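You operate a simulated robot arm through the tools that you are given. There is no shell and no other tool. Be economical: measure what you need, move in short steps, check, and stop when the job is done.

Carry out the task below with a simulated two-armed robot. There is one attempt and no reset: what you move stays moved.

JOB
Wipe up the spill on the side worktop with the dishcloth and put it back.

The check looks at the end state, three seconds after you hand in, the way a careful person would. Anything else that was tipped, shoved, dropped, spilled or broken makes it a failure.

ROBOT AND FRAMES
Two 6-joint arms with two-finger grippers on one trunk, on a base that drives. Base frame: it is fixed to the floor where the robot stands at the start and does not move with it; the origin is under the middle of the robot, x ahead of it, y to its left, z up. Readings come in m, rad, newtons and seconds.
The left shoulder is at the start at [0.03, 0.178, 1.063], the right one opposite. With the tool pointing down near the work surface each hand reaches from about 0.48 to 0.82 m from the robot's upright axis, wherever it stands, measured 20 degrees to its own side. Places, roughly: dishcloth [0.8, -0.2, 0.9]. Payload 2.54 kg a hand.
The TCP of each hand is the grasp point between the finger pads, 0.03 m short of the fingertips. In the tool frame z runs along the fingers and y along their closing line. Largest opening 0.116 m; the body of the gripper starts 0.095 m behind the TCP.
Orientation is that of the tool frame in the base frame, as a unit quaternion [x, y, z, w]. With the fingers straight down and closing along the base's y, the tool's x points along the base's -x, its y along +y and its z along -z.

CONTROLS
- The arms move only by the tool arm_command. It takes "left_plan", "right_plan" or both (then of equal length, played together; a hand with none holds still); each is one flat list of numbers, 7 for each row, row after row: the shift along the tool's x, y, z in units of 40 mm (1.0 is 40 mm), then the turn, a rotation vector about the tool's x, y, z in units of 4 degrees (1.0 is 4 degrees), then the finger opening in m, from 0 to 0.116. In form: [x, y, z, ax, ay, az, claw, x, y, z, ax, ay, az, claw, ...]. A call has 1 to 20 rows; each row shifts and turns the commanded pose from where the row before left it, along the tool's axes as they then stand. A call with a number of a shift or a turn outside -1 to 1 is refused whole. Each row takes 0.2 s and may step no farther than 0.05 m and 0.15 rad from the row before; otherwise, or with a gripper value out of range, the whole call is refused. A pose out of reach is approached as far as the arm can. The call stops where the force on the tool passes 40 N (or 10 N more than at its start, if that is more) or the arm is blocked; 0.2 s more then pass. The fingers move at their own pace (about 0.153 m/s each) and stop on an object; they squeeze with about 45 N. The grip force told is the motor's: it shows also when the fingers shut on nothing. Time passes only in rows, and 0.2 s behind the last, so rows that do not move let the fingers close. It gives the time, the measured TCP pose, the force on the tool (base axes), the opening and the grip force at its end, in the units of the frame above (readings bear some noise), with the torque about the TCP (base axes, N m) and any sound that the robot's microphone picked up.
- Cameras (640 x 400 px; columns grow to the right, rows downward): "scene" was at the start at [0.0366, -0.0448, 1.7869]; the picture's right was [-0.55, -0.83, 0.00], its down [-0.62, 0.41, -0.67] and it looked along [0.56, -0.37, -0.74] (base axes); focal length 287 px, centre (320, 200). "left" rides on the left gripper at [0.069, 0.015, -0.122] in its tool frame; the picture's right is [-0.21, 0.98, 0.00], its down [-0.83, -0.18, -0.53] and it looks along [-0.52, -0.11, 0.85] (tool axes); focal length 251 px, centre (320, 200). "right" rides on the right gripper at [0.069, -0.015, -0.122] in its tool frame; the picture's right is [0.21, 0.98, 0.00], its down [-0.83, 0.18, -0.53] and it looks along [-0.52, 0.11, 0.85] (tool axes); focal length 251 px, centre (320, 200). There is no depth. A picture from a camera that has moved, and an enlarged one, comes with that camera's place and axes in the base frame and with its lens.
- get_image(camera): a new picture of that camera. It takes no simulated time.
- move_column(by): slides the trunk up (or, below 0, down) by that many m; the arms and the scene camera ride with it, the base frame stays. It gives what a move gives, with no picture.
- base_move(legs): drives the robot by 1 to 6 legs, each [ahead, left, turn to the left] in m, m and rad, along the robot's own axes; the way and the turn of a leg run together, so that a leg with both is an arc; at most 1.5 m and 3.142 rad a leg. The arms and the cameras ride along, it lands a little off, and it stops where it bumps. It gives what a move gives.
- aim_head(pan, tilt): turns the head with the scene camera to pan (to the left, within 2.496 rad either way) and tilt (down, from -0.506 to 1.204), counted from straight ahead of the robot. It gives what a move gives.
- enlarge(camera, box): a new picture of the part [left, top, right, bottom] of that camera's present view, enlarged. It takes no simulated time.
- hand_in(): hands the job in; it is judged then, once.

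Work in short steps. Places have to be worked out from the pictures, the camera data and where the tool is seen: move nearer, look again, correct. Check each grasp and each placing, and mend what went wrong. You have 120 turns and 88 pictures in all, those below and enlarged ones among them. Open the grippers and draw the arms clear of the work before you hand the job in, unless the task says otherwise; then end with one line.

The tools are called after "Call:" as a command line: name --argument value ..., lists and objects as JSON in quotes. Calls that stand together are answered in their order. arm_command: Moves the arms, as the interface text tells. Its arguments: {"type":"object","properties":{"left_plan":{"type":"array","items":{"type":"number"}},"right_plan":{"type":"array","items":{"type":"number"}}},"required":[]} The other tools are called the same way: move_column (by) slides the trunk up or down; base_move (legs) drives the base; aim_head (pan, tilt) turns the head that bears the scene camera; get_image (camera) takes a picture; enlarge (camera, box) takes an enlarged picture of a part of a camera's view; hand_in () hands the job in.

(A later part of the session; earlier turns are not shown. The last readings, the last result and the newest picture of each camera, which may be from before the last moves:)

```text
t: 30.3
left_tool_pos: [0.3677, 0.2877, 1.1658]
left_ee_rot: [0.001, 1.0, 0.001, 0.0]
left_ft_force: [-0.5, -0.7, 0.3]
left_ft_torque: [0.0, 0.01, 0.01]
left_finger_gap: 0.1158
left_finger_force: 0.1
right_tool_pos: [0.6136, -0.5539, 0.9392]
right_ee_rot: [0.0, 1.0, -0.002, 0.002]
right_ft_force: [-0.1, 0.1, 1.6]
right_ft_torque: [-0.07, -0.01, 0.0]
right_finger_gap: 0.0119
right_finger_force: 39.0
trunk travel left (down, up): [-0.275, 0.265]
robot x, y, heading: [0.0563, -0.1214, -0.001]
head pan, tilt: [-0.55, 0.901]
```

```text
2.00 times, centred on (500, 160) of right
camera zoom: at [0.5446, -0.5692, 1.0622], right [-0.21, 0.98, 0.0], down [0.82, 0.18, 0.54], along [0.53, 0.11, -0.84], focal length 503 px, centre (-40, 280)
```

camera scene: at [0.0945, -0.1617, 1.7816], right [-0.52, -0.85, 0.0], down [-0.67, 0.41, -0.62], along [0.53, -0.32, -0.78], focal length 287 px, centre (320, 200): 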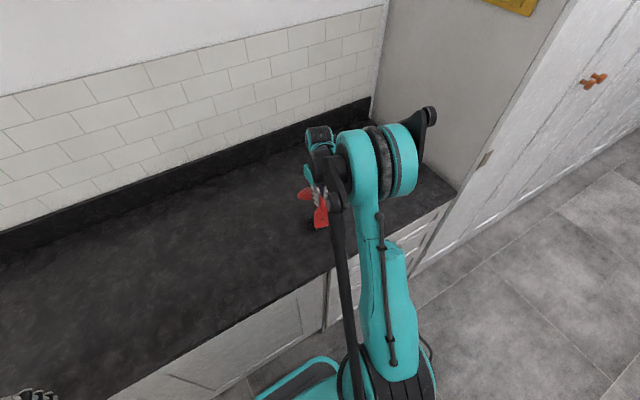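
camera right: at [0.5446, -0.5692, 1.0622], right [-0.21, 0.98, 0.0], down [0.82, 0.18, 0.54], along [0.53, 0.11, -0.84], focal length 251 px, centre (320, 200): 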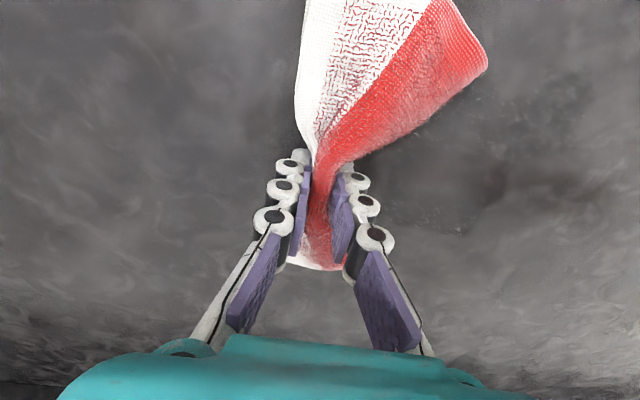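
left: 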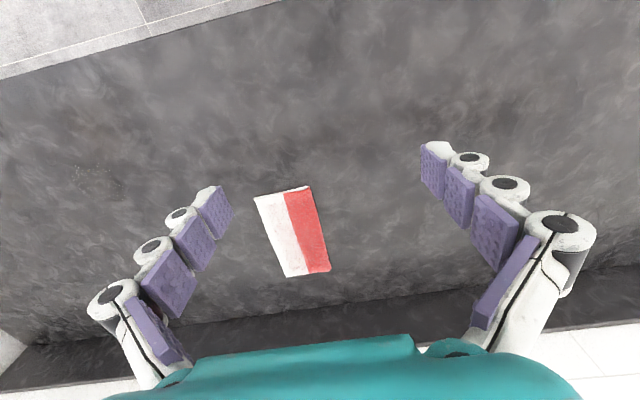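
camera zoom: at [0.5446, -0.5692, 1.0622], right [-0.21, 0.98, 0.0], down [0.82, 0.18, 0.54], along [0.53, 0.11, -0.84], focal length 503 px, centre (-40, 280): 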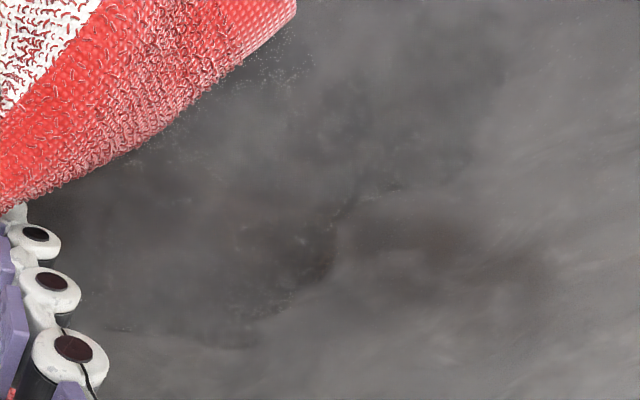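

The patch is still visible to the right of the cloth. I'll lift the hand and get a clear view of what's left.

Call:
arm_command --right_plan '[0, 0, -1, 0, 0, 0, 0, 0.5, -0.6, -0.9, 0, 0, 0, 0, 0.5, -0.6, -0.9, 0, 0, 0, 0, 0.5, 0, -0.9, 0, 0, 0, 0]'

Call:
enlarge --camera "right" --box '[300, 60, 620, 260]'

Call:
enlarge --camera "scene" --box '[240, 160, 400, 260]'

```text
t: 31.3
left_tool_pos: [0.3675, 0.2896, 1.167]
left_ee_rot: [0.0, 1.0, 0.0, 0.0]
left_ft_force: [-0.1, -0.3, 0.5]
left_ft_torque: [-0.05, -0.01, 0.0]
left_finger_gap: 0.1156
left_finger_force: 0.0
right_tool_pos: [0.5504, -0.6011, 1.0894]
right_ee_rot: [0.002, 1.0, -0.003, 0.003]
right_ft_force: [0.2, 0.0, -0.7]
right_ft_torque: [-0.14, -0.06, -0.03]
right_finger_gap: 0.0119
right_finger_force: 39.3
trunk travel left (down, up): [-0.275, 0.265]
robot x, y, heading: [0.0593, -0.1192, -0.002]
head pan, tilt: [-0.55, 0.901]
```

```text
2.00 times, centred on (460, 160) of right
camera zoom: at [0.4811, -0.6152, 1.2114], right [-0.21, 0.98, -0.01], down [0.82, 0.18, 0.54], along [0.53, 0.11, -0.84], focal length 503 px, centre (40, 280)
```

zoom: 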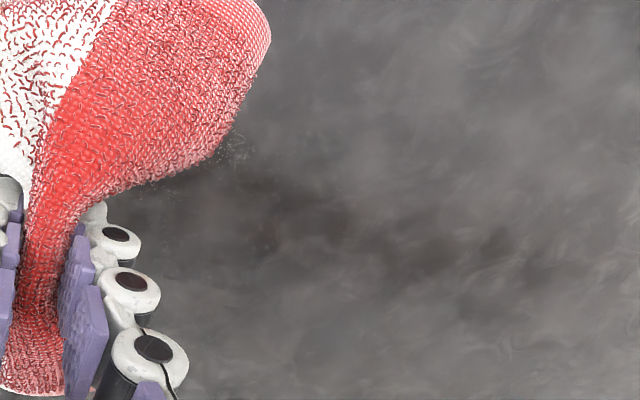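

```text
4.00 times, centred on (320, 210) of scene
camera zoom: at [0.0932, -0.1594, 1.7817], right [-0.52, -0.85, 0.0], down [-0.67, 0.41, -0.62], along [0.53, -0.33, -0.78], focal length 1149 px, centre (320, 160)
```

zoom: 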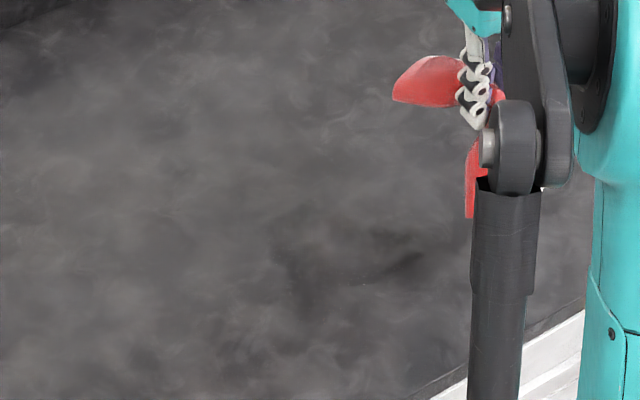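

Hard to tell from this angle. The plain scene view showed the speckles best before, so I'll compare with that.

Call:
get_image --camera "scene"

Call:
get_image --camera "right"

Call:
enlarge --camera "scene" --box '[270, 180, 370, 250]'

```text
51 pictures are left
camera scene: at [0.0932, -0.1594, 1.7817], right [-0.52, -0.85, 0.0], down [-0.67, 0.41, -0.62], along [0.53, -0.33, -0.78], focal length 287 px, centre (320, 200)
```

scene: 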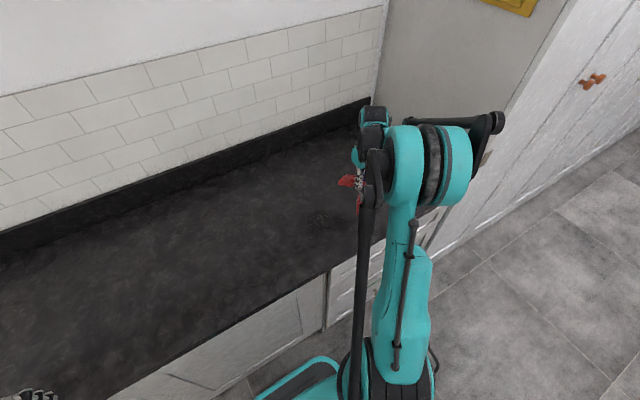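

```text
50 pictures are left
camera right: at [0.4811, -0.6152, 1.2114], right [-0.21, 0.98, -0.01], down [0.82, 0.18, 0.54], along [0.53, 0.11, -0.84], focal length 251 px, centre (320, 200)
```

right: 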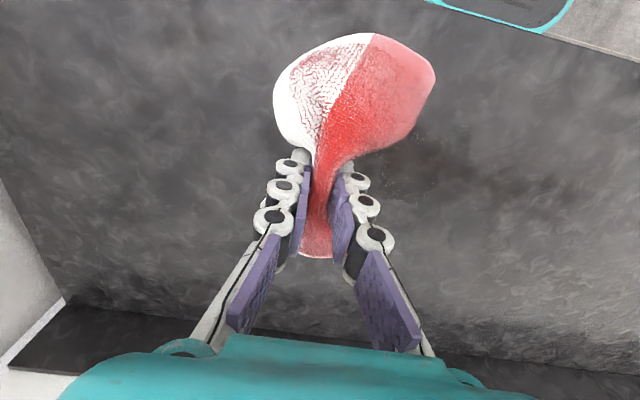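

```text
5.71 times, centred on (320, 215) of scene
camera zoom: at [0.0932, -0.1594, 1.7817], right [-0.52, -0.85, 0.0], down [-0.67, 0.41, -0.62], along [0.53, -0.33, -0.78], focal length 1641 px, centre (320, 114)
```

zoom: 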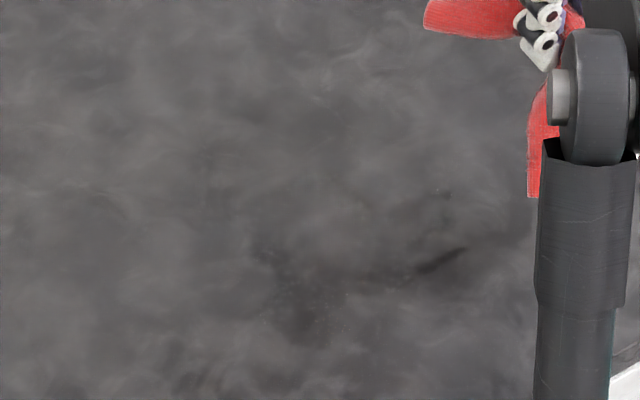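

A faint trace of the patch remains near (0.62, -0.47). I'll do a thorough raster with light contact, over x 0.57–0.66 and y -0.54 to -0.40.

Call:
arm_command --right_plan '[-0.1, 0.275, 0.74, 0, 0, 0, 0, -0.1, 0.275, 0.74, 0, 0, 0, 0, -0.1, 0.275, 0.74, 0, 0, 0, 0, -0.1, 0.275, 0.74, 0, 0, 0, 0, -0.1, 0.275, 0.74, 0, 0, 0, 0, 0, 0.6, 0, 0, 0, 0, 0, 0, 0.6, 0, 0, 0, 0, 0, 0, 0.6, 0, 0, 0, 0, 0, 0, 0.6, 0, 0, 0, 0, 0, 0, 0.6, 0, 0, 0, 0, 0, 0, 0.6, 0, 0, 0, 0, 0, -0.6, 0, 0, 0, 0, 0, 0, 0, -0.6, 0, 0, 0, 0, 0, 0, -0.6, 0, 0, 0, 0, 0, 0, -0.6, 0, 0, 0, 0, 0, 0, -0.6, 0, 0, 0, 0, 0, 0, -0.6, 0, 0, 0, 0, 0, 0, -0.6, 0, 0, 0, 0, 0]'

Call:
get_image --camera "right"

```text
t: 35.1
left_tool_pos: [0.3682, 0.2888, 1.1662]
left_ee_rot: [0.0, 1.0, 0.0, 0.0]
left_ft_force: [-0.2, 0.5, -0.3]
left_ft_torque: [0.02, 0.03, -0.01]
left_finger_gap: 0.116
left_finger_force: 0.0
right_tool_pos: [0.5976, -0.5467, 0.9391]
right_ee_rot: [0.001, 1.0, -0.001, 0.003]
right_ft_force: [0.4, 0.8, 5.1]
right_ft_torque: [-0.04, -0.05, 0.02]
right_finger_gap: 0.0123
right_finger_force: 39.0
trunk travel left (down, up): [-0.275, 0.265]
robot x, y, heading: [0.0599, -0.1223, -0.001]
head pan, tilt: [-0.55, 0.901]
```

```text
48 pictures are left
camera right: at [0.5283, -0.5614, 1.0619], right [-0.21, 0.98, 0.0], down [0.82, 0.18, 0.54], along [0.53, 0.11, -0.84], focal length 251 px, centre (320, 200)
```

right: 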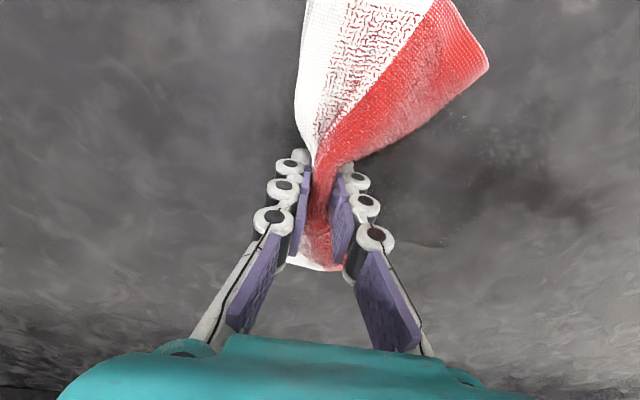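

The patch is fading, with traces left at (0.66, -0.43) and (0.565, -0.41). I'll continue with lines at x 0.63 and 0.66, out to y -0.38.

Call:
arm_command --right_plan '[-0.75, 0, 0, 0, 0, 0, 0, 0, 0.7, 0, 0, 0, 0, 0, 0, 0.7, 0, 0, 0, 0, 0, 0, 0.7, 0, 0, 0, 0, 0, 0, 0.7, 0, 0, 0, 0, 0, 0, 0.7, 0, 0, 0, 0, 0, 0, 0.7, 0, 0, 0, 0, 0, -0.8, 0, 0, 0, 0, 0, 0, 0, -0.7, 0, 0, 0, 0, 0, 0, -0.7, 0, 0, 0, 0, 0, 0, -0.7, 0, 0, 0, 0, 0, 0, -0.7, 0, 0, 0, 0, 0, 0, -0.7, 0, 0, 0, 0, 0, 0, -0.7, 0, 0, 0, 0, 0]'

Call:
get_image --camera "right"

```text
t: 38.1
left_tool_pos: [0.3696, 0.2883, 1.1648]
left_ee_rot: [0.001, 1.0, 0.0, -0.001]
left_ft_force: [0.3, 0.1, 0.6]
left_ft_torque: [0.0, -0.03, 0.03]
left_finger_gap: 0.1163
left_finger_force: 0.0
right_tool_pos: [0.6592, -0.5467, 0.9404]
right_ee_rot: [0.002, 1.0, -0.002, 0.003]
right_ft_force: [-0.6, -0.4, 2.0]
right_ft_torque: [-0.11, 0.03, 0.03]
right_finger_gap: 0.0122
right_finger_force: 39.2
trunk travel left (down, up): [-0.275, 0.265]
robot x, y, heading: [0.0592, -0.1214, 0.001]
head pan, tilt: [-0.55, 0.901]
```

```text
47 pictures are left
camera right: at [0.5899, -0.5616, 1.0625], right [-0.21, 0.98, 0.0], down [0.82, 0.18, 0.54], along [0.53, 0.11, -0.84], focal length 251 px, centre (320, 200)
```

right: 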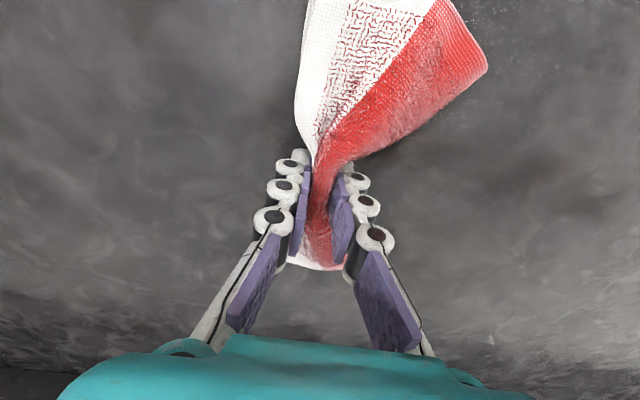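

The far part now looks clean, but speckles remain near (0.56, -0.48). I'll wipe that near strip.

Call:
arm_command --right_plan '[0.9, 0, 0, 0, 0, 0, 0, 0.9, 0, 0, 0, 0, 0, 0, 0.9, 0, 0, 0, 0, 0, 0, 0, 0.7, 0, 0, 0, 0, 0, 0, 0.7, 0, 0, 0, 0, 0, 0, 0.7, 0, 0, 0, 0, 0, 0, 0.7, 0, 0, 0, 0, 0, 0, 0.7, 0, 0, 0, 0, 0, 0, 0.7, 0, 0, 0, 0, 0, -0.5, 0, 0, 0, 0, 0, 0, 0, -0.7, 0, 0, 0, 0, 0, 0, -0.7, 0, 0, 0, 0, 0, 0, -0.7, 0, 0, 0, 0, 0, 0, -0.7, 0, 0, 0, 0, 0, 0, -0.7, 0, 0, 0, 0, 0, 0, -0.7, 0, 0, 0, 0, 0, 0, -0.7, 0, 0, 0, 0, 0, 0, -0.7, 0, 0, 0, 0, 0]'

Call:
get_image --camera "right"

Call:
get_image --camera "scene"

```text
t: 41.9
left_tool_pos: [0.3685, 0.2876, 1.1663]
left_ee_rot: [0.001, 1.0, 0.0, 0.0]
left_ft_force: [0.7, 0.5, 0.3]
left_ft_torque: [0.01, -0.01, 0.03]
left_finger_gap: 0.1161
left_finger_force: 0.0
right_tool_pos: [0.5721, -0.6026, 0.9406]
right_ee_rot: [0.001, 1.0, -0.002, 0.002]
right_ft_force: [-0.6, 0.5, 1.0]
right_ft_torque: [-0.12, 0.0, 0.0]
right_finger_gap: 0.012
right_finger_force: 39.2
trunk travel left (down, up): [-0.275, 0.265]
robot x, y, heading: [0.0613, -0.1203, -0.002]
head pan, tilt: [-0.55, 0.901]
```

```text
46 pictures are left
camera right: at [0.5025, -0.6176, 1.0624], right [-0.21, 0.98, 0.0], down [0.82, 0.18, 0.54], along [0.53, 0.11, -0.84], focal length 251 px, centre (320, 200)
```

right: 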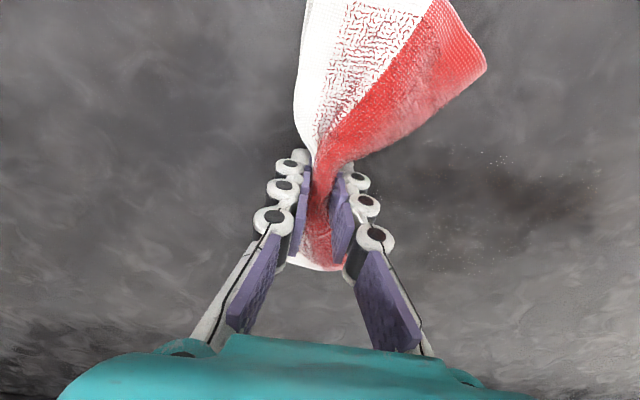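

```text
45 pictures are left
camera scene: at [0.0953, -0.1619, 1.7816], right [-0.52, -0.85, 0.0], down [-0.67, 0.41, -0.62], along [0.53, -0.32, -0.78], focal length 287 px, centre (320, 200)
```

scene: 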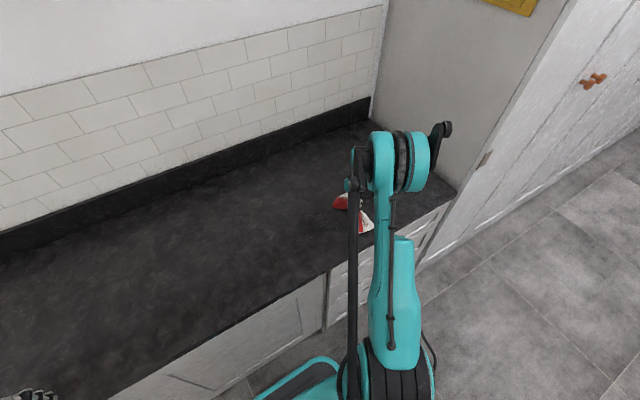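

The scene view no longer shows the speckles, but the wrist view still hints at a few. I'll enlarge.

Call:
enlarge --camera "right" --box '[380, 100, 640, 300]'

Call:
enlarge --camera "scene" --box '[260, 180, 350, 250]'

```text
2.00 times, centred on (510, 200) of right
camera zoom: at [0.5025, -0.6176, 1.0624], right [-0.21, 0.98, 0.0], down [0.82, 0.18, 0.54], along [0.53, 0.11, -0.84], focal length 503 px, centre (-60, 200)
```

zoom: 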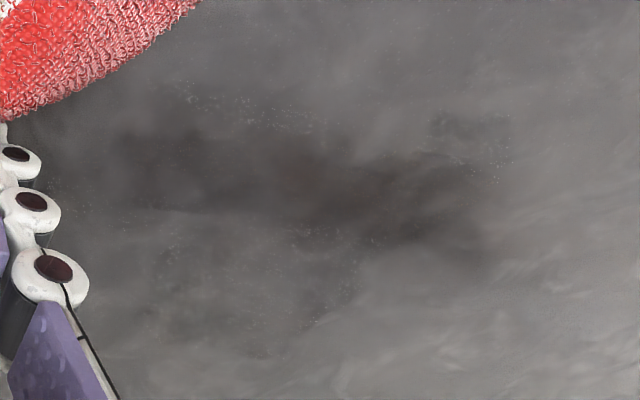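

```text
5.71 times, centred on (305, 215) of scene
camera zoom: at [0.0953, -0.1619, 1.7816], right [-0.52, -0.85, 0.0], down [-0.67, 0.41, -0.62], along [0.53, -0.32, -0.78], focal length 1641 px, centre (406, 114)
```

zoom: 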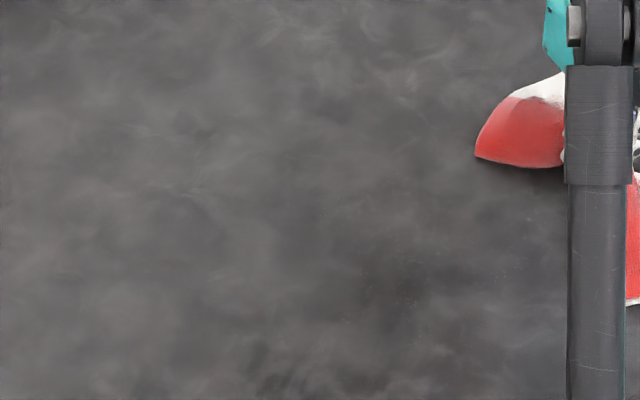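

Only faint residue remains. I'll do another dense zigzag over the full area with slightly firmer contact.

Call:
arm_command --right_plan '[0.6, 0.7, 0.015, 0, 0, 0, 0, 0, 0.7, 0.01, 0, 0, 0, 0, -0.12, 0.85, 0, 0, 0, 0, 0, -0.12, 0.85, 0, 0, 0, 0, 0, -0.12, 0.85, 0, 0, 0, 0, 0, -0.12, 0.85, 0, 0, 0, 0, 0, -0.12, -0.85, 0, 0, 0, 0, 0, -0.12, -0.85, 0, 0, 0, 0, 0, -0.12, -0.85, 0, 0, 0, 0, 0, -0.12, -0.85, 0, 0, 0, 0, 0, -0.12, 0.85, 0, 0, 0, 0, 0, -0.12, 0.85, 0, 0, 0, 0, 0, -0.12, 0.85, 0, 0, 0, 0, 0, -0.12, 0.85, 0, 0, 0, 0, 0, -0.12, -0.85, 0, 0, 0, 0, 0, -0.12, -0.85, 0, 0, 0, 0, 0, -0.12, -0.85, 0, 0, 0, 0, 0, -0.12, -0.85, 0, 0, 0, 0, 0]'

Call:
arm_command --right_plan '[-0.12, 0.85, 0, 0, 0, 0, 0, -0.12, 0.85, 0, 0, 0, 0, 0, -0.12, 0.85, 0, 0, 0, 0, 0, -0.12, 0.85, 0, 0, 0, 0, 0, -0.12, -0.85, 0, 0, 0, 0, 0, -0.12, -0.85, 0, 0, 0, 0, 0, -0.12, -0.85, 0, 0, 0, 0, 0, -0.12, -0.85, 0, 0, 0, 0, 0, 0.12, 0.85, 0, 0, 0, 0, 0, 0.12, 0.85, 0, 0, 0, 0, 0, 0.12, 0.85, 0, 0, 0, 0, 0, 0.12, 0.85, 0, 0, 0, 0, 0, 0.2, -0.85, 0, 0, 0, 0, 0, 0.2, -0.85, 0, 0, 0, 0, 0, 0.2, -0.85, 0, 0, 0, 0, 0, 0.2, -0.85, 0, 0, 0, 0, 0]'

Call:
get_image --camera "right"

```text
t: 45.7
left_tool_pos: [0.369, 0.2897, 1.1657]
left_ee_rot: [-0.001, 1.0, 0.0, 0.001]
left_ft_force: [-0.2, -0.1, -0.4]
left_ft_torque: [0.04, 0.02, 0.01]
left_finger_gap: 0.1159
left_finger_force: 0.0
right_tool_pos: [0.6239, -0.5471, 0.9407]
right_ee_rot: [0.002, 1.0, -0.001, 0.003]
right_ft_force: [0.1, 0.6, 2.8]
right_ft_torque: [-0.07, -0.02, 0.03]
right_finger_gap: 0.012
right_finger_force: 39.0
trunk travel left (down, up): [-0.275, 0.265]
robot x, y, heading: [0.0611, -0.1229, -0.003]
head pan, tilt: [-0.55, 0.901]
```

```text
t: 49.1
left_tool_pos: [0.369, 0.2883, 1.1666]
left_ee_rot: [0.0, 1.0, 0.0, 0.0]
left_ft_force: [-0.9, -0.4, -1.1]
left_ft_torque: [0.0, 0.03, -0.03]
left_finger_gap: 0.1159
left_finger_force: 0.1
right_tool_pos: [0.6113, -0.5475, 0.9383]
right_ee_rot: [0.001, 1.0, -0.002, 0.002]
right_ft_force: [-0.5, 1.8, 6.9]
right_ft_torque: [-0.06, -0.02, -0.02]
right_finger_gap: 0.0119
right_finger_force: 38.9
trunk travel left (down, up): [-0.275, 0.265]
robot x, y, heading: [0.0611, -0.124, -0.003]
head pan, tilt: [-0.55, 0.901]
```

```text
42 pictures are left
camera right: at [0.5425, -0.5623, 1.0615], right [-0.21, 0.98, -0.01], down [0.82, 0.18, 0.54], along [0.53, 0.11, -0.84], focal length 251 px, centre (320, 200)
```

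right: 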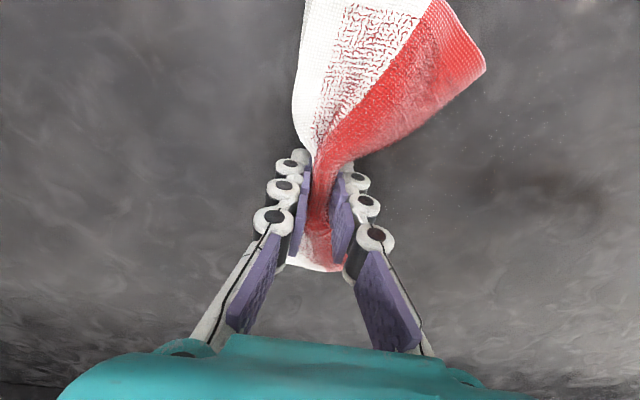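

Nearly clean; tiny specks near (0.545, -0.425) and (0.65, -0.45). A few more passes, including strokes along x and a wider area.

Call:
arm_command --right_plan '[0.8, 0.4, 0, 0, 0, 0, 0, 0.8, 0.4, 0, 0, 0, 0, 0, 0, 0.8, 0, 0, 0, 0, 0, 0, 0.8, 0, 0, 0, 0, 0, 0, 0.8, 0, 0, 0, 0, 0, 0, 0.8, 0, 0, 0, 0, 0, -0.3, 0, 0, 0, 0, 0, 0, 0, -0.8, 0, 0, 0, 0, 0, 0, -0.8, 0, 0, 0, 0, 0, 0, -0.8, 0, 0, 0, 0, 0, 0, -0.8, 0, 0, 0, 0, 0, -0.3, 0, 0, 0, 0, 0, 0, 0, 0.8, 0, 0, 0, 0, 0, 0, 0.8, 0, 0, 0, 0, 0, 0, 0.8, 0, 0, 0, 0, 0, 0, 0.8, 0, 0, 0, 0, 0]'

Call:
arm_command --right_plan '[-0.9, 0, 0, 0, 0, 0, 0, -0.9, 0, 0, 0, 0, 0, 0, -0.9, 0, 0, 0, 0, 0, 0, 0, -0.6, 0, 0, 0, 0, 0, 0.9, 0, 0, 0, 0, 0, 0, 0.9, 0, 0, 0, 0, 0, 0, 0.9, 0, 0, 0, 0, 0, 0, 0, -0.6, 0, 0, 0, 0, 0, -0.9, 0, 0, 0, 0, 0, 0, -0.9, 0, 0, 0, 0, 0, 0, -0.9, 0, 0, 0, 0, 0, 0, 0, -0.6, 0, 0, 0, 0, 0, 0.9, 0, 0, 0, 0, 0, 0, 0.9, 0, 0, 0, 0, 0, 0, 0.9, 0, 0, 0, 0, 0, 0, 0, -0.6, 0, 0, 0, 0, 0, -0.9, 0, 0, 0, 0, 0, 0, -0.9, 0, 0, 0, 0, 0, 0, -0.9, 0, 0, 0, 0, 0, 0]'

Call:
arm_command --right_plan '[0, 0.8, 0, 0, 0, 0, 0, 0, 0.8, 0, 0, 0, 0, 0, 0, 0.8, 0, 0, 0, 0, 0, 0, 0.8, 0, 0, 0, 0, 0, 0.5, 0, 0, 0, 0, 0, 0, 0, -0.8, 0, 0, 0, 0, 0, 0, -0.8, 0, 0, 0, 0, 0, 0, -0.8, 0, 0, 0, 0, 0, 0, -0.8, 0, 0, 0, 0, 0, 0, -0.8, 0, 0, 0, 0, 0, 0, -0.8, 0, 0, 0, 0, 0]'

Call:
get_image --camera "right"

```text
t: 52.5
left_tool_pos: [0.368, 0.2897, 1.1662]
left_ee_rot: [0.001, 1.0, -0.001, 0.0]
left_ft_force: [0.4, 0.2, -0.1]
left_ft_torque: [-0.06, 0.0, -0.03]
left_finger_gap: 0.1161
left_finger_force: 0.3
right_tool_pos: [0.5707, -0.3869, 0.9381]
right_ee_rot: [0.001, 1.0, -0.003, 0.002]
right_ft_force: [-2.1, -11.7, 28.2]
right_ft_torque: [-0.33, 0.15, 0.12]
right_finger_gap: 0.0118
right_finger_force: 38.7
trunk travel left (down, up): [-0.275, 0.265]
robot x, y, heading: [0.0614, -0.1238, 0.0]
head pan, tilt: [-0.55, 0.901]
```

```text
t: 56.5
left_tool_pos: [0.3695, 0.2903, 1.1657]
left_ee_rot: [0.001, 1.0, 0.0, 0.0]
left_ft_force: [0.3, 0.5, -0.2]
left_ft_torque: [-0.03, 0.02, -0.03]
left_finger_gap: 0.1161
left_finger_force: 0.0
right_tool_pos: [0.6809, -0.4831, 0.9394]
right_ee_rot: [0.002, 1.0, -0.002, 0.002]
right_ft_force: [-1.4, -1.3, 6.5]
right_ft_torque: [-0.14, 0.05, -0.02]
right_finger_gap: 0.0118
right_finger_force: 38.4
trunk travel left (down, up): [-0.275, 0.265]
robot x, y, heading: [0.0635, -0.1213, -0.0]
head pan, tilt: [-0.55, 0.901]
```

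```text
t: 58.9
left_tool_pos: [0.3681, 0.2893, 1.1666]
left_ee_rot: [0.0, 1.0, 0.0, 0.0]
left_ft_force: [0.7, -0.1, 0.2]
left_ft_torque: [0.04, -0.01, 0.02]
left_finger_gap: 0.116
left_finger_force: 0.1
right_tool_pos: [0.6584, -0.5482, 0.9396]
right_ee_rot: [0.001, 1.0, -0.002, 0.003]
right_ft_force: [0.3, 1.1, 5.0]
right_ft_torque: [-0.06, 0.01, 0.0]
right_finger_gap: 0.0123
right_finger_force: 38.4
trunk travel left (down, up): [-0.275, 0.265]
robot x, y, heading: [0.0607, -0.1208, -0.0]
head pan, tilt: [-0.55, 0.901]
```

```text
41 pictures are left
camera right: at [0.59, -0.5626, 1.0616], right [-0.21, 0.98, 0.0], down [0.82, 0.18, 0.54], along [0.53, 0.11, -0.84], focal length 251 px, centre (320, 200)
```

right: 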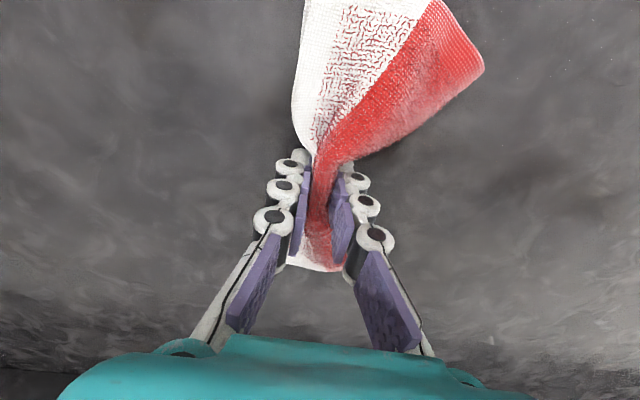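

Looks clean here. I'll lift and step back for a whole view of the area.

Call:
arm_command --right_plan '[0, 0, -0.9, 0, 0, 0, 0, 0.8, -0.5, -0.6, 0, 0, 0, 0, 0.8, -0.5, -0.6, 0, 0, 0, 0, 0.8, -0.5, -0.5, 0, 0, 0, 0, 0.8, 0, 0, 0, 0, 0, 0]'

Call:
enlarge --camera "right" --box '[360, 60, 600, 210]'

Call:
get_image --camera "scene"

Call:
enlarge --camera "scene" --box '[270, 180, 360, 250]'

```text
t: 60.1
left_tool_pos: [0.3677, 0.2891, 1.1665]
left_ee_rot: [0.001, 1.0, 0.0, 0.0]
left_ft_force: [0.0, 0.7, 0.7]
left_ft_torque: [-0.03, -0.05, -0.01]
left_finger_gap: 0.1159
left_finger_force: 0.1
right_tool_pos: [0.5299, -0.6065, 1.0442]
right_ee_rot: [0.001, 1.0, -0.002, 0.003]
right_ft_force: [-0.2, 0.0, -1.2]
right_ft_torque: [-0.13, 0.01, 0.01]
right_finger_gap: 0.0119
right_finger_force: 39.3
trunk travel left (down, up): [-0.275, 0.265]
robot x, y, heading: [0.0553, -0.1188, -0.0]
head pan, tilt: [-0.55, 0.901]
```

```text
2.67 times, centred on (480, 135) of right
camera zoom: at [0.4613, -0.6207, 1.1663], right [-0.21, 0.98, -0.01], down [0.82, 0.18, 0.54], along [0.53, 0.11, -0.84], focal length 670 px, centre (-107, 373)
```

zoom: 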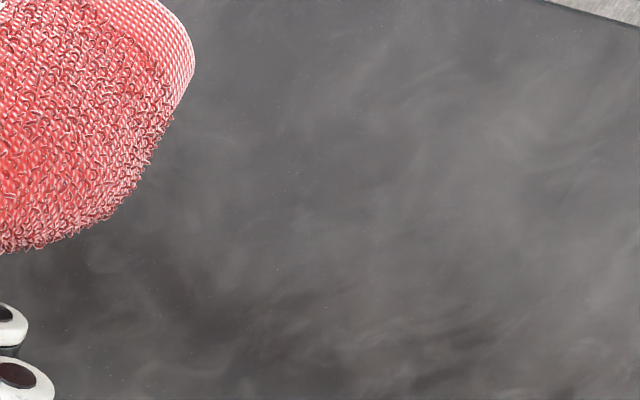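

```text
39 pictures are left
camera scene: at [0.0944, -0.1603, 1.7817], right [-0.52, -0.85, 0.0], down [-0.67, 0.41, -0.62], along [0.53, -0.33, -0.78], focal length 287 px, centre (320, 200)
```

scene: 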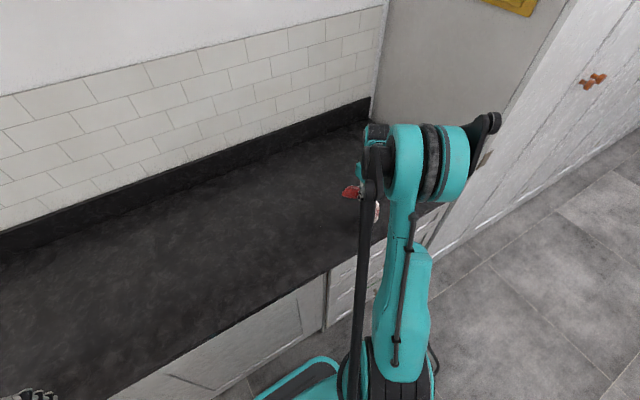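

```text
5.71 times, centred on (315, 215) of scene
camera zoom: at [0.0944, -0.1603, 1.7817], right [-0.52, -0.85, 0.0], down [-0.67, 0.41, -0.62], along [0.53, -0.33, -0.78], focal length 1641 px, centre (349, 114)
```

zoom: 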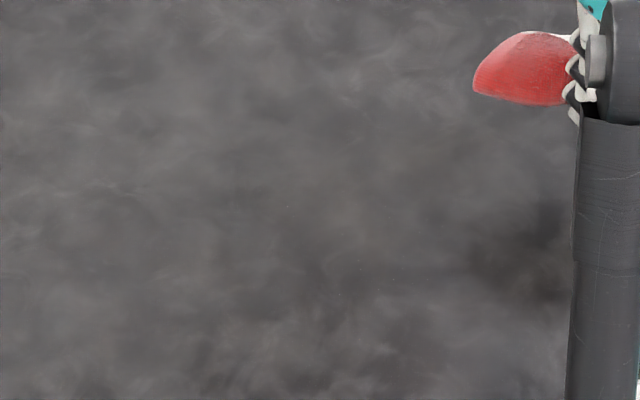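

The area looks clean. I'll carry the cloth back over its original place at (0.793, -0.168), and check the wiped area from there before releasing.

Call:
arm_command --right_plan '[-0.506, 0.843, -0.2, 0, 0, 0, 0, -0.506, 0.843, 0, 0, 0, 0, 0, -0.506, 0.843, 0, 0, 0, 0, 0, -0.506, 0.843, 0, 0, 0, 0, 0, -0.506, 0.843, 0, 0, 0, 0, 0, -0.506, 0.843, 0, 0, 0, 0, 0, -0.506, 0.843, 0, 0, 0, 0, 0, -0.506, 0.843, 0, 0, 0, 0, 0, -0.506, 0.843, 0, 0, 0, 0, 0, -0.506, 0.843, 0, 0, 0, 0, 0, -0.506, 0.843, 0, 0, 0, 0, 0, -0.506, 0.843, 0, 0, 0, 0, 0, -0.506, 0.843, 0, 0, 0, 0, 0]'

Call:
get_image --camera "right"

Call:
get_image --camera "scene"

```text
t: 62.9
left_tool_pos: [0.3696, 0.2899, 1.1659]
left_ee_rot: [0.0, 1.0, 0.0, 0.001]
left_ft_force: [0.5, -0.1, -0.1]
left_ft_torque: [0.0, 0.03, 0.03]
left_finger_gap: 0.1162
left_finger_force: 0.1
right_tool_pos: [0.7949, -0.1687, 1.0502]
right_ee_rot: [0.002, 1.0, -0.003, 0.001]
right_ft_force: [0.1, 0.3, -0.7]
right_ft_torque: [-0.15, 0.01, 0.05]
right_finger_gap: 0.012
right_finger_force: 38.9
trunk travel left (down, up): [-0.275, 0.265]
robot x, y, heading: [0.0591, -0.121, -0.0]
head pan, tilt: [-0.55, 0.901]
```

```text
37 pictures are left
camera right: at [0.7264, -0.1832, 1.1726], right [-0.21, 0.98, -0.01], down [0.82, 0.18, 0.54], along [0.53, 0.11, -0.84], focal length 251 px, centre (320, 200)
```

right: 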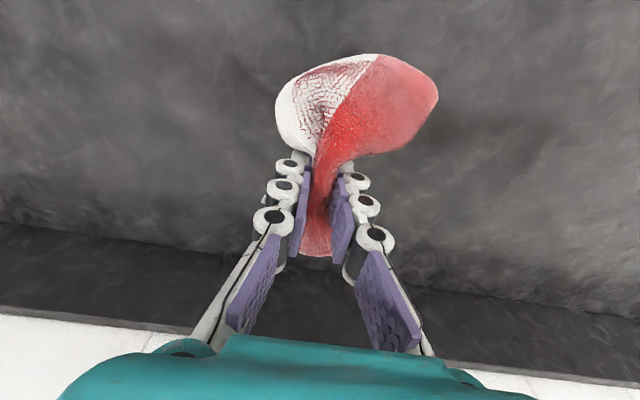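

```text
36 pictures are left
camera scene: at [0.0968, -0.1594, 1.7816], right [-0.52, -0.85, 0.0], down [-0.67, 0.41, -0.62], along [0.53, -0.33, -0.78], focal length 287 px, centre (320, 200)
```

scene: 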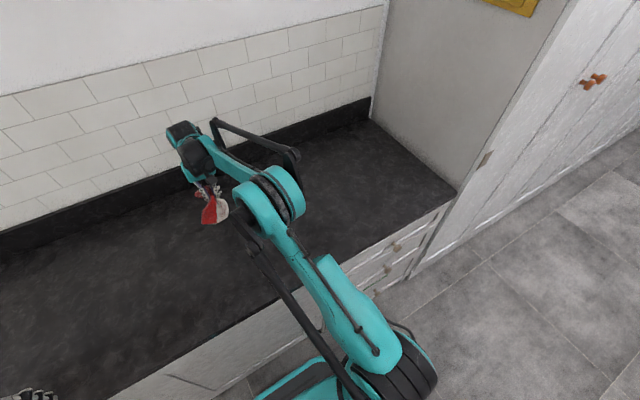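

Call:
enlarge --camera "scene" --box '[280, 170, 380, 250]'

```text
5.00 times, centred on (330, 210) of scene
camera zoom: at [0.0968, -0.1594, 1.7816], right [-0.52, -0.85, 0.0], down [-0.67, 0.41, -0.62], along [0.53, -0.33, -0.78], focal length 1436 px, centre (270, 150)
```

zoom: 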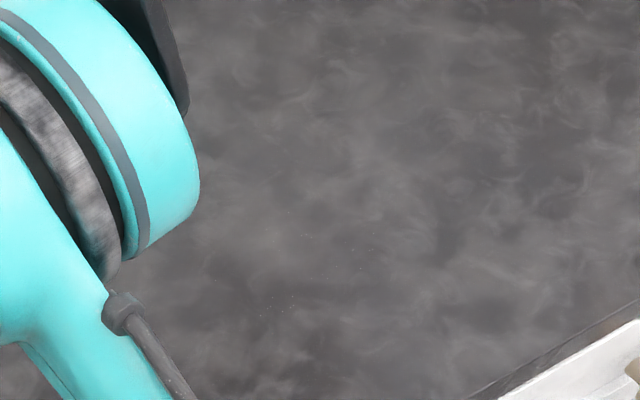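

A few very faint specks remain near (0.577, -0.463), (0.613, -0.518) and (0.573, -0.535). I'll go back for another dense pass extended toward y -0.57.

Call:
arm_command --right_plan '[0.73, -0.72, 0, 0, 0, 0, 0, 0.73, -0.72, 0, 0, 0, 0, 0, 0.73, -0.72, 0, 0, 0, 0, 0, 0.73, -0.72, 0, 0, 0, 0, 0, 0.73, -0.72, 0, 0, 0, 0, 0, 0.73, -0.72, 0, 0, 0, 0, 0, 0.73, -0.72, 0, 0, 0, 0, 0, 0.73, -0.72, 0, 0, 0, 0, 0, 0, 0, 0.9, 0, 0, 0, 0, 0, 0, 0.9, 0, 0, 0, 0, 0, 0, 0.9, 0, 0, 0, 0, 0, 0, 0.04, 0, 0, 0, 0]'

Call:
arm_command --right_plan '[0, -0.85, 0, 0, 0, 0, 0, 0, -0.85, 0, 0, 0, 0, 0, 0, -0.85, 0, 0, 0, 0, 0, 0, -0.85, 0, 0, 0, 0, 0, 0, -0.85, 0, 0, 0, 0, 0, -0.06, 0.85, 0, 0, 0, 0, 0, -0.06, 0.85, 0, 0, 0, 0, 0, -0.06, 0.85, 0, 0, 0, 0, 0, -0.06, 0.85, 0, 0, 0, 0, 0, -0.06, 0.85, 0, 0, 0, 0, 0, -0.06, -0.85, 0, 0, 0, 0, 0, -0.06, -0.85, 0, 0, 0, 0, 0, -0.06, -0.85, 0, 0, 0, 0, 0, -0.06, -0.85, 0, 0, 0, 0, 0, -0.06, -0.85, 0, 0, 0, 0, 0, -0.06, 0.85, 0, 0, 0, 0, 0, -0.06, 0.85, 0, 0, 0, 0, 0, -0.06, 0.85, 0, 0, 0, 0, 0, -0.06, 0.85, 0, 0, 0, 0, 0, -0.06, 0.85, 0, 0, 0, 0, 0]'

Call:
arm_command --right_plan '[-0.06, -0.85, 0, 0, 0, 0, 0, -0.06, -0.85, 0, 0, 0, 0, 0, -0.06, -0.85, 0, 0, 0, 0, 0, -0.06, -0.85, 0, 0, 0, 0, 0, -0.06, -0.85, 0, 0, 0, 0, 0, -0.06, 0.85, 0, 0, 0, 0, 0, -0.06, 0.85, 0, 0, 0, 0, 0, -0.06, 0.85, 0, 0, 0, 0, 0, -0.06, 0.85, 0, 0, 0, 0, 0, -0.06, 0.85, 0, 0, 0, 0, 0, -0.06, -0.85, 0, 0, 0, 0, 0, -0.06, -0.85, 0, 0, 0, 0, 0, -0.06, -0.85, 0, 0, 0, 0, 0, -0.06, -0.85, 0, 0, 0, 0, 0, -0.06, -0.85, 0, 0, 0, 0, 0, -0.06, 0.85, 0, 0, 0, 0, 0, -0.06, 0.85, 0, 0, 0, 0, 0, -0.06, 0.85, 0, 0, 0, 0, 0, -0.06, 0.85, 0, 0, 0, 0, 0, -0.06, 0.85, 0, 0, 0, 0, 0]'

```text
t: 65.5
left_tool_pos: [0.3687, 0.2895, 1.1668]
left_ee_rot: [0.0, 1.0, 0.0, 0.0]
left_ft_force: [0.6, -0.2, 0.8]
left_ft_torque: [-0.01, -0.03, 0.0]
left_finger_gap: 0.1159
left_finger_force: 0.0
right_tool_pos: [0.5607, -0.3983, 0.9405]
right_ee_rot: [0.003, 1.0, -0.003, 0.003]
right_ft_force: [0.7, -0.9, 0.6]
right_ft_torque: [-0.1, 0.0, 0.02]
right_finger_gap: 0.0119
right_finger_force: 39.0
trunk travel left (down, up): [-0.275, 0.265]
robot x, y, heading: [0.06, -0.12, 0.003]
head pan, tilt: [-0.55, 0.901]
```

```text
t: 69.7
left_tool_pos: [0.3692, 0.2898, 1.1654]
left_ee_rot: [0.001, 1.0, -0.001, 0.0]
left_ft_force: [0.3, 0.3, -0.9]
left_ft_torque: [0.0, -0.03, -0.01]
left_finger_gap: 0.116
left_finger_force: 0.0
right_tool_pos: [0.5978, -0.3995, 0.942]
right_ee_rot: [0.002, 1.0, -0.002, 0.002]
right_ft_force: [-0.6, -0.7, 0.1]
right_ft_torque: [-0.14, 0.05, 0.04]
right_finger_gap: 0.012
right_finger_force: 38.8
trunk travel left (down, up): [-0.275, 0.265]
robot x, y, heading: [0.0585, -0.12, 0.001]
head pan, tilt: [-0.55, 0.901]
```

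```text
t: 73.9
left_tool_pos: [0.3697, 0.2893, 1.1668]
left_ee_rot: [0.001, 1.0, -0.001, -0.001]
left_ft_force: [1.2, 0.6, 0.2]
left_ft_torque: [-0.02, 0.03, -0.01]
left_finger_gap: 0.1162
left_finger_force: 0.0
right_tool_pos: [0.6445, -0.3981, 0.9408]
right_ee_rot: [0.002, 1.0, -0.002, 0.003]
right_ft_force: [0.0, 0.2, -0.2]
right_ft_torque: [-0.16, -0.02, 0.05]
right_finger_gap: 0.0119
right_finger_force: 38.9
trunk travel left (down, up): [-0.275, 0.265]
robot x, y, heading: [0.0577, -0.1187, -0.002]
head pan, tilt: [-0.55, 0.901]
```

Contact was very light that time. I'll press 2 mm lower and zigzag back over the area.

Call:
arm_command --right_plan '[0.06, -0.8, 0.05, 0, 0, 0, 0, 0.06, -0.85, 0, 0, 0, 0, 0, 0.06, -0.85, 0, 0, 0, 0, 0, 0.06, -0.85, 0, 0, 0, 0, 0, 0.06, -0.85, 0, 0, 0, 0, 0, 0.06, 0.85, 0, 0, 0, 0, 0, 0.06, 0.85, 0, 0, 0, 0, 0, 0.06, 0.85, 0, 0, 0, 0, 0, 0.06, 0.85, 0, 0, 0, 0, 0, 0.06, 0.85, 0, 0, 0, 0, 0, 0.06, -0.85, 0, 0, 0, 0, 0, 0.06, -0.85, 0, 0, 0, 0, 0, 0.06, -0.85, 0, 0, 0, 0, 0, 0.06, -0.85, 0, 0, 0, 0, 0, 0.06, -0.85, 0, 0, 0, 0, 0, 0.06, 0.85, 0, 0, 0, 0, 0, 0.06, 0.85, 0, 0, 0, 0, 0, 0.06, 0.85, 0, 0, 0, 0, 0, 0.06, 0.85, 0, 0, 0, 0, 0, 0.06, 0.85, 0, 0, 0, 0, 0]'

Call:
arm_command --right_plan '[0.06, -0.85, 0, 0, 0, 0, 0, 0.06, -0.85, 0, 0, 0, 0, 0, 0.06, -0.85, 0, 0, 0, 0, 0, 0.06, -0.85, 0, 0, 0, 0, 0, 0.06, -0.85, 0, 0, 0, 0, 0, 0.06, 0.85, 0, 0, 0, 0, 0, 0.06, 0.85, 0, 0, 0, 0, 0, 0.06, 0.85, 0, 0, 0, 0, 0, 0.06, 0.85, 0, 0, 0, 0, 0, 0.06, 0.85, 0, 0, 0, 0, 0, 0.06, -0.85, 0, 0, 0, 0, 0, 0.06, -0.85, 0, 0, 0, 0, 0, 0.06, -0.85, 0, 0, 0, 0, 0, 0.06, -0.85, 0, 0, 0, 0, 0, 0.06, -0.85, 0, 0, 0, 0, 0, 0.06, 0.85, 0, 0, 0, 0, 0, 0.06, 0.85, 0, 0, 0, 0, 0, 0.06, 0.85, 0, 0, 0, 0, 0, 0.06, 0.85, 0, 0, 0, 0, 0, 0.06, 0.85, 0, 0, 0, 0, 0]'

Call:
arm_command --right_plan '[0, 0, -1, 0, 0, 0, 0, 0, 0, -1, 0, 0, 0, 0, -0.8, 0.7, -0.7, 0, 0, 0, 0, -0.8, 0.7, 0, 0, 0, 0, 0, -0.8, 0.7, 0, 0, 0, 0, 0, -0.8, 0.7, 0, 0, 0, 0, 0, -0.8, 0.7, 0, 0, 0, 0, 0]'

Call:
enlarge --camera "scene" --box '[280, 170, 380, 250]'

```text
t: 78.1
left_tool_pos: [0.3687, 0.2885, 1.1649]
left_ee_rot: [0.001, 1.0, 0.0, 0.0]
left_ft_force: [0.1, 0.5, 0.6]
left_ft_torque: [-0.04, 0.03, -0.02]
left_finger_gap: 0.1161
left_finger_force: 0.1
right_tool_pos: [0.5969, -0.3955, 0.9391]
right_ee_rot: [0.002, 1.0, -0.002, 0.003]
right_ft_force: [-0.8, -0.4, 3.4]
right_ft_torque: [-0.19, -0.04, 0.02]
right_finger_gap: 0.0121
right_finger_force: 39.3
trunk travel left (down, up): [-0.275, 0.265]
robot x, y, heading: [0.0605, -0.1183, -0.004]
head pan, tilt: [-0.55, 0.901]
```

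```text
t: 82.3
left_tool_pos: [0.3683, 0.2902, 1.1656]
left_ee_rot: [0.0, 1.0, -0.001, 0.001]
left_ft_force: [0.1, 0.8, -0.4]
left_ft_torque: [-0.03, 0.0, -0.01]
left_finger_gap: 0.116
left_finger_force: 0.1
right_tool_pos: [0.5493, -0.3952, 0.9376]
right_ee_rot: [0.002, 1.0, -0.003, 0.003]
right_ft_force: [-1.6, -2.9, 9.9]
right_ft_torque: [-0.15, 0.04, 0.07]
right_finger_gap: 0.012
right_finger_force: 39.0
trunk travel left (down, up): [-0.275, 0.265]
robot x, y, heading: [0.0578, -0.1205, 0.002]
head pan, tilt: [-0.55, 0.901]
```

```text
refused: row 3 steps farther than a row can; nothing moved
```

```text
5.00 times, centred on (330, 210) of scene
camera zoom: at [0.0946, -0.1597, 1.7817], right [-0.52, -0.85, 0.0], down [-0.67, 0.41, -0.62], along [0.53, -0.33, -0.78], focal length 1436 px, centre (270, 150)
```

zoom: 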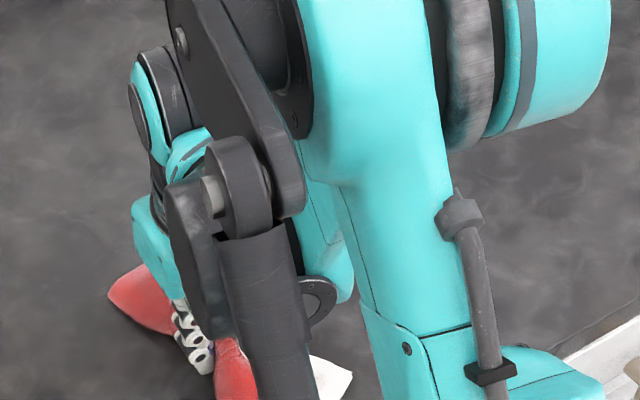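

The lift plan was refused for an over-long step. I'll redo it as a lift followed by level travel to the cloth's place.

Call:
arm_command --right_plan '[0, 0, -1, 0, 0, 0, 0, 0, 0, -1, 0, 0, 0, 0, 0, 0, -0.8, 0, 0, 0, 0, -0.76, 0.71, 0, 0, 0, 0, 0, -0.76, 0.71, 0, 0, 0, 0, 0, -0.76, 0.71, 0, 0, 0, 0, 0, -0.76, 0.71, 0, 0, 0, 0, 0, -0.76, 0.71, 0, 0, 0, 0, 0, -0.76, 0.71, 0, 0, 0, 0, 0, -0.76, 0.71, 0, 0, 0, 0, 0, -0.76, 0.71, 0, 0, 0, 0, 0]'

Call:
enlarge --camera "scene" --box '[280, 170, 380, 250]'

```text
t: 84.7
left_tool_pos: [0.3695, 0.2892, 1.1658]
left_ee_rot: [0.001, 1.0, 0.0, -0.001]
left_ft_force: [0.1, -0.4, 0.8]
left_ft_torque: [-0.04, 0.04, 0.02]
left_finger_gap: 0.1162
left_finger_force: 0.0
right_tool_pos: [0.7937, -0.1681, 1.0492]
right_ee_rot: [0.002, 1.0, -0.002, 0.002]
right_ft_force: [0.0, 0.4, 0.2]
right_ft_torque: [-0.12, 0.02, -0.01]
right_finger_gap: 0.012
right_finger_force: 39.1
trunk travel left (down, up): [-0.275, 0.265]
robot x, y, heading: [0.058, -0.1215, -0.003]
head pan, tilt: [-0.55, 0.901]
```

```text
5.00 times, centred on (330, 210) of scene
camera zoom: at [0.0975, -0.1596, 1.7816], right [-0.52, -0.85, 0.0], down [-0.67, 0.41, -0.62], along [0.53, -0.33, -0.78], focal length 1436 px, centre (270, 150)
```

zoom: 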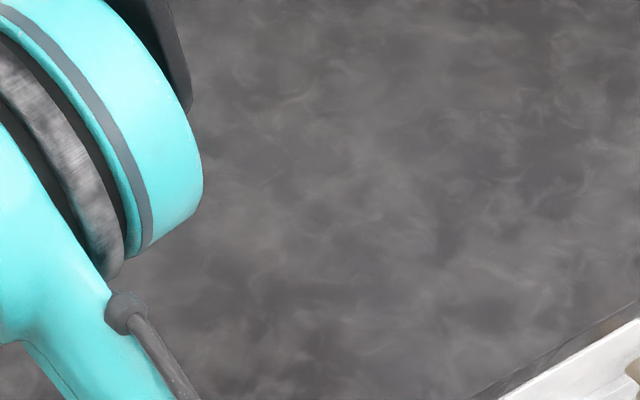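

Clean now. I lower the cloth at its original spot and open slowly, then look.

Call:
arm_command --right_plan '[0, 0, 0.9, 0, 0, 0, 0, 0, 0, 0.9, 0, 0, 0, 0, 0, 0, 0.8, 0, 0, 0, 0, 0, 0, 0.08, 0, 0, 0, 0, 0, 0, 0, 0, 0, 0, 0.03, 0, 0, 0, 0, 0, 0, 0.05, 0, 0, 0, 0, 0, 0, 0.07, 0, 0, 0, 0, 0, 0, 0.09, 0, 0, 0, 0, 0, 0, 0.116, 0, 0, 0, 0, 0, 0, 0.116]'

Call:
get_image --camera "right"

```text
t: 86.9
left_tool_pos: [0.369, 0.2883, 1.1656]
left_ee_rot: [0.0, 1.0, 0.0, -0.001]
left_ft_force: [0.4, 0.2, -0.6]
left_ft_torque: [-0.01, 0.0, 0.0]
left_finger_gap: 0.1158
left_finger_force: 0.0
right_tool_pos: [0.7932, -0.1708, 0.9429]
right_ee_rot: [0.002, 1.0, -0.002, 0.003]
right_ft_force: [0.0, 0.0, 0.3]
right_ft_torque: [0.0, 0.01, -0.01]
right_finger_gap: 0.1162
right_finger_force: 0.1
trunk travel left (down, up): [-0.275, 0.265]
robot x, y, heading: [0.0599, -0.1211, 0.002]
head pan, tilt: [-0.55, 0.901]
```

```text
32 pictures are left
camera right: at [0.724, -0.1848, 1.066], right [-0.21, 0.98, -0.01], down [0.82, 0.18, 0.54], along [0.53, 0.11, -0.84], focal length 251 px, centre (320, 200)
```

right: 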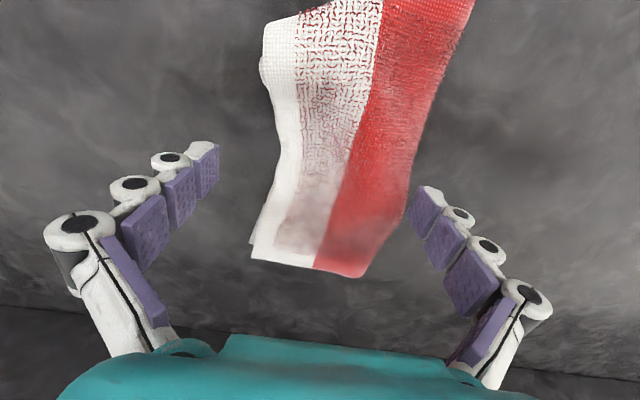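

The cloth relaxed open nicely. I'll raise the hand straight up and look.

Call:
arm_command --right_plan '[0, 0, -0.6, 0, 0, 0, 0.116, 0, 0, -0.9, 0, 0, 0, 0.116, 0.6, 0, -0.9, 0, 0, 0, 0.116, 0.8, 0, -0.6, 0, 0, 0, 0.116, 0.8, 0, -0.4, 0, 0, 0, 0.116]'

Call:
get_image --camera "right"

```text
t: 88.1
left_tool_pos: [0.367, 0.2895, 1.1669]
left_ee_rot: [0.0, 1.0, 0.0, 0.0]
left_ft_force: [-0.7, 0.1, 0.8]
left_ft_torque: [0.01, -0.06, 0.01]
left_finger_gap: 0.1161
left_finger_force: 0.1
right_tool_pos: [0.7017, -0.1696, 1.0816]
right_ee_rot: [0.002, 1.0, -0.002, 0.002]
right_ft_force: [-1.0, -0.7, 0.1]
right_ft_torque: [0.03, -0.02, 0.0]
right_finger_gap: 0.1159
right_finger_force: 0.0
trunk travel left (down, up): [-0.275, 0.265]
robot x, y, heading: [0.0609, -0.1206, -0.002]
head pan, tilt: [-0.55, 0.901]
```

```text
31 pictures are left
camera right: at [0.6327, -0.1842, 1.2031], right [-0.21, 0.98, -0.01], down [0.82, 0.18, 0.54], along [0.53, 0.11, -0.84], focal length 251 px, centre (320, 200)
```

right: 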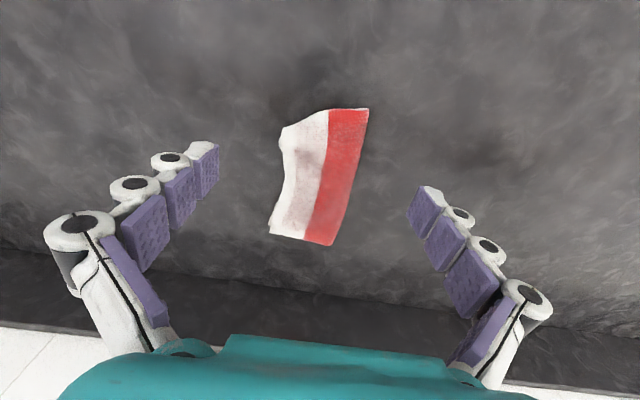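

The cloth is back in place with the same orientation. I'll check its shape and settle up close.

Call:
enlarge --camera "right" --box '[240, 90, 400, 260]'

```text
2.35 times, centred on (320, 175) of right
camera zoom: at [0.6327, -0.1842, 1.2031], right [-0.21, 0.98, -0.01], down [0.82, 0.18, 0.54], along [0.53, 0.11, -0.84], focal length 592 px, centre (320, 259)
```

zoom: 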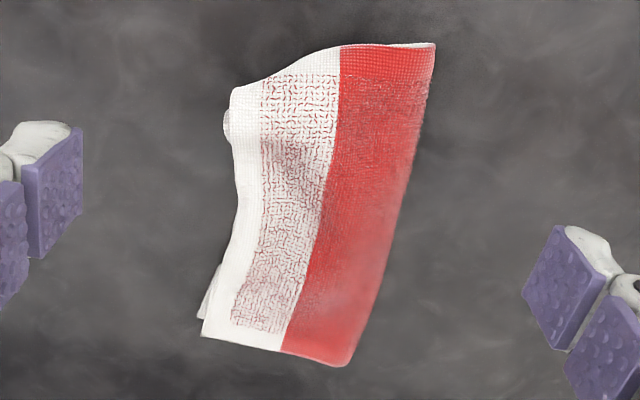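

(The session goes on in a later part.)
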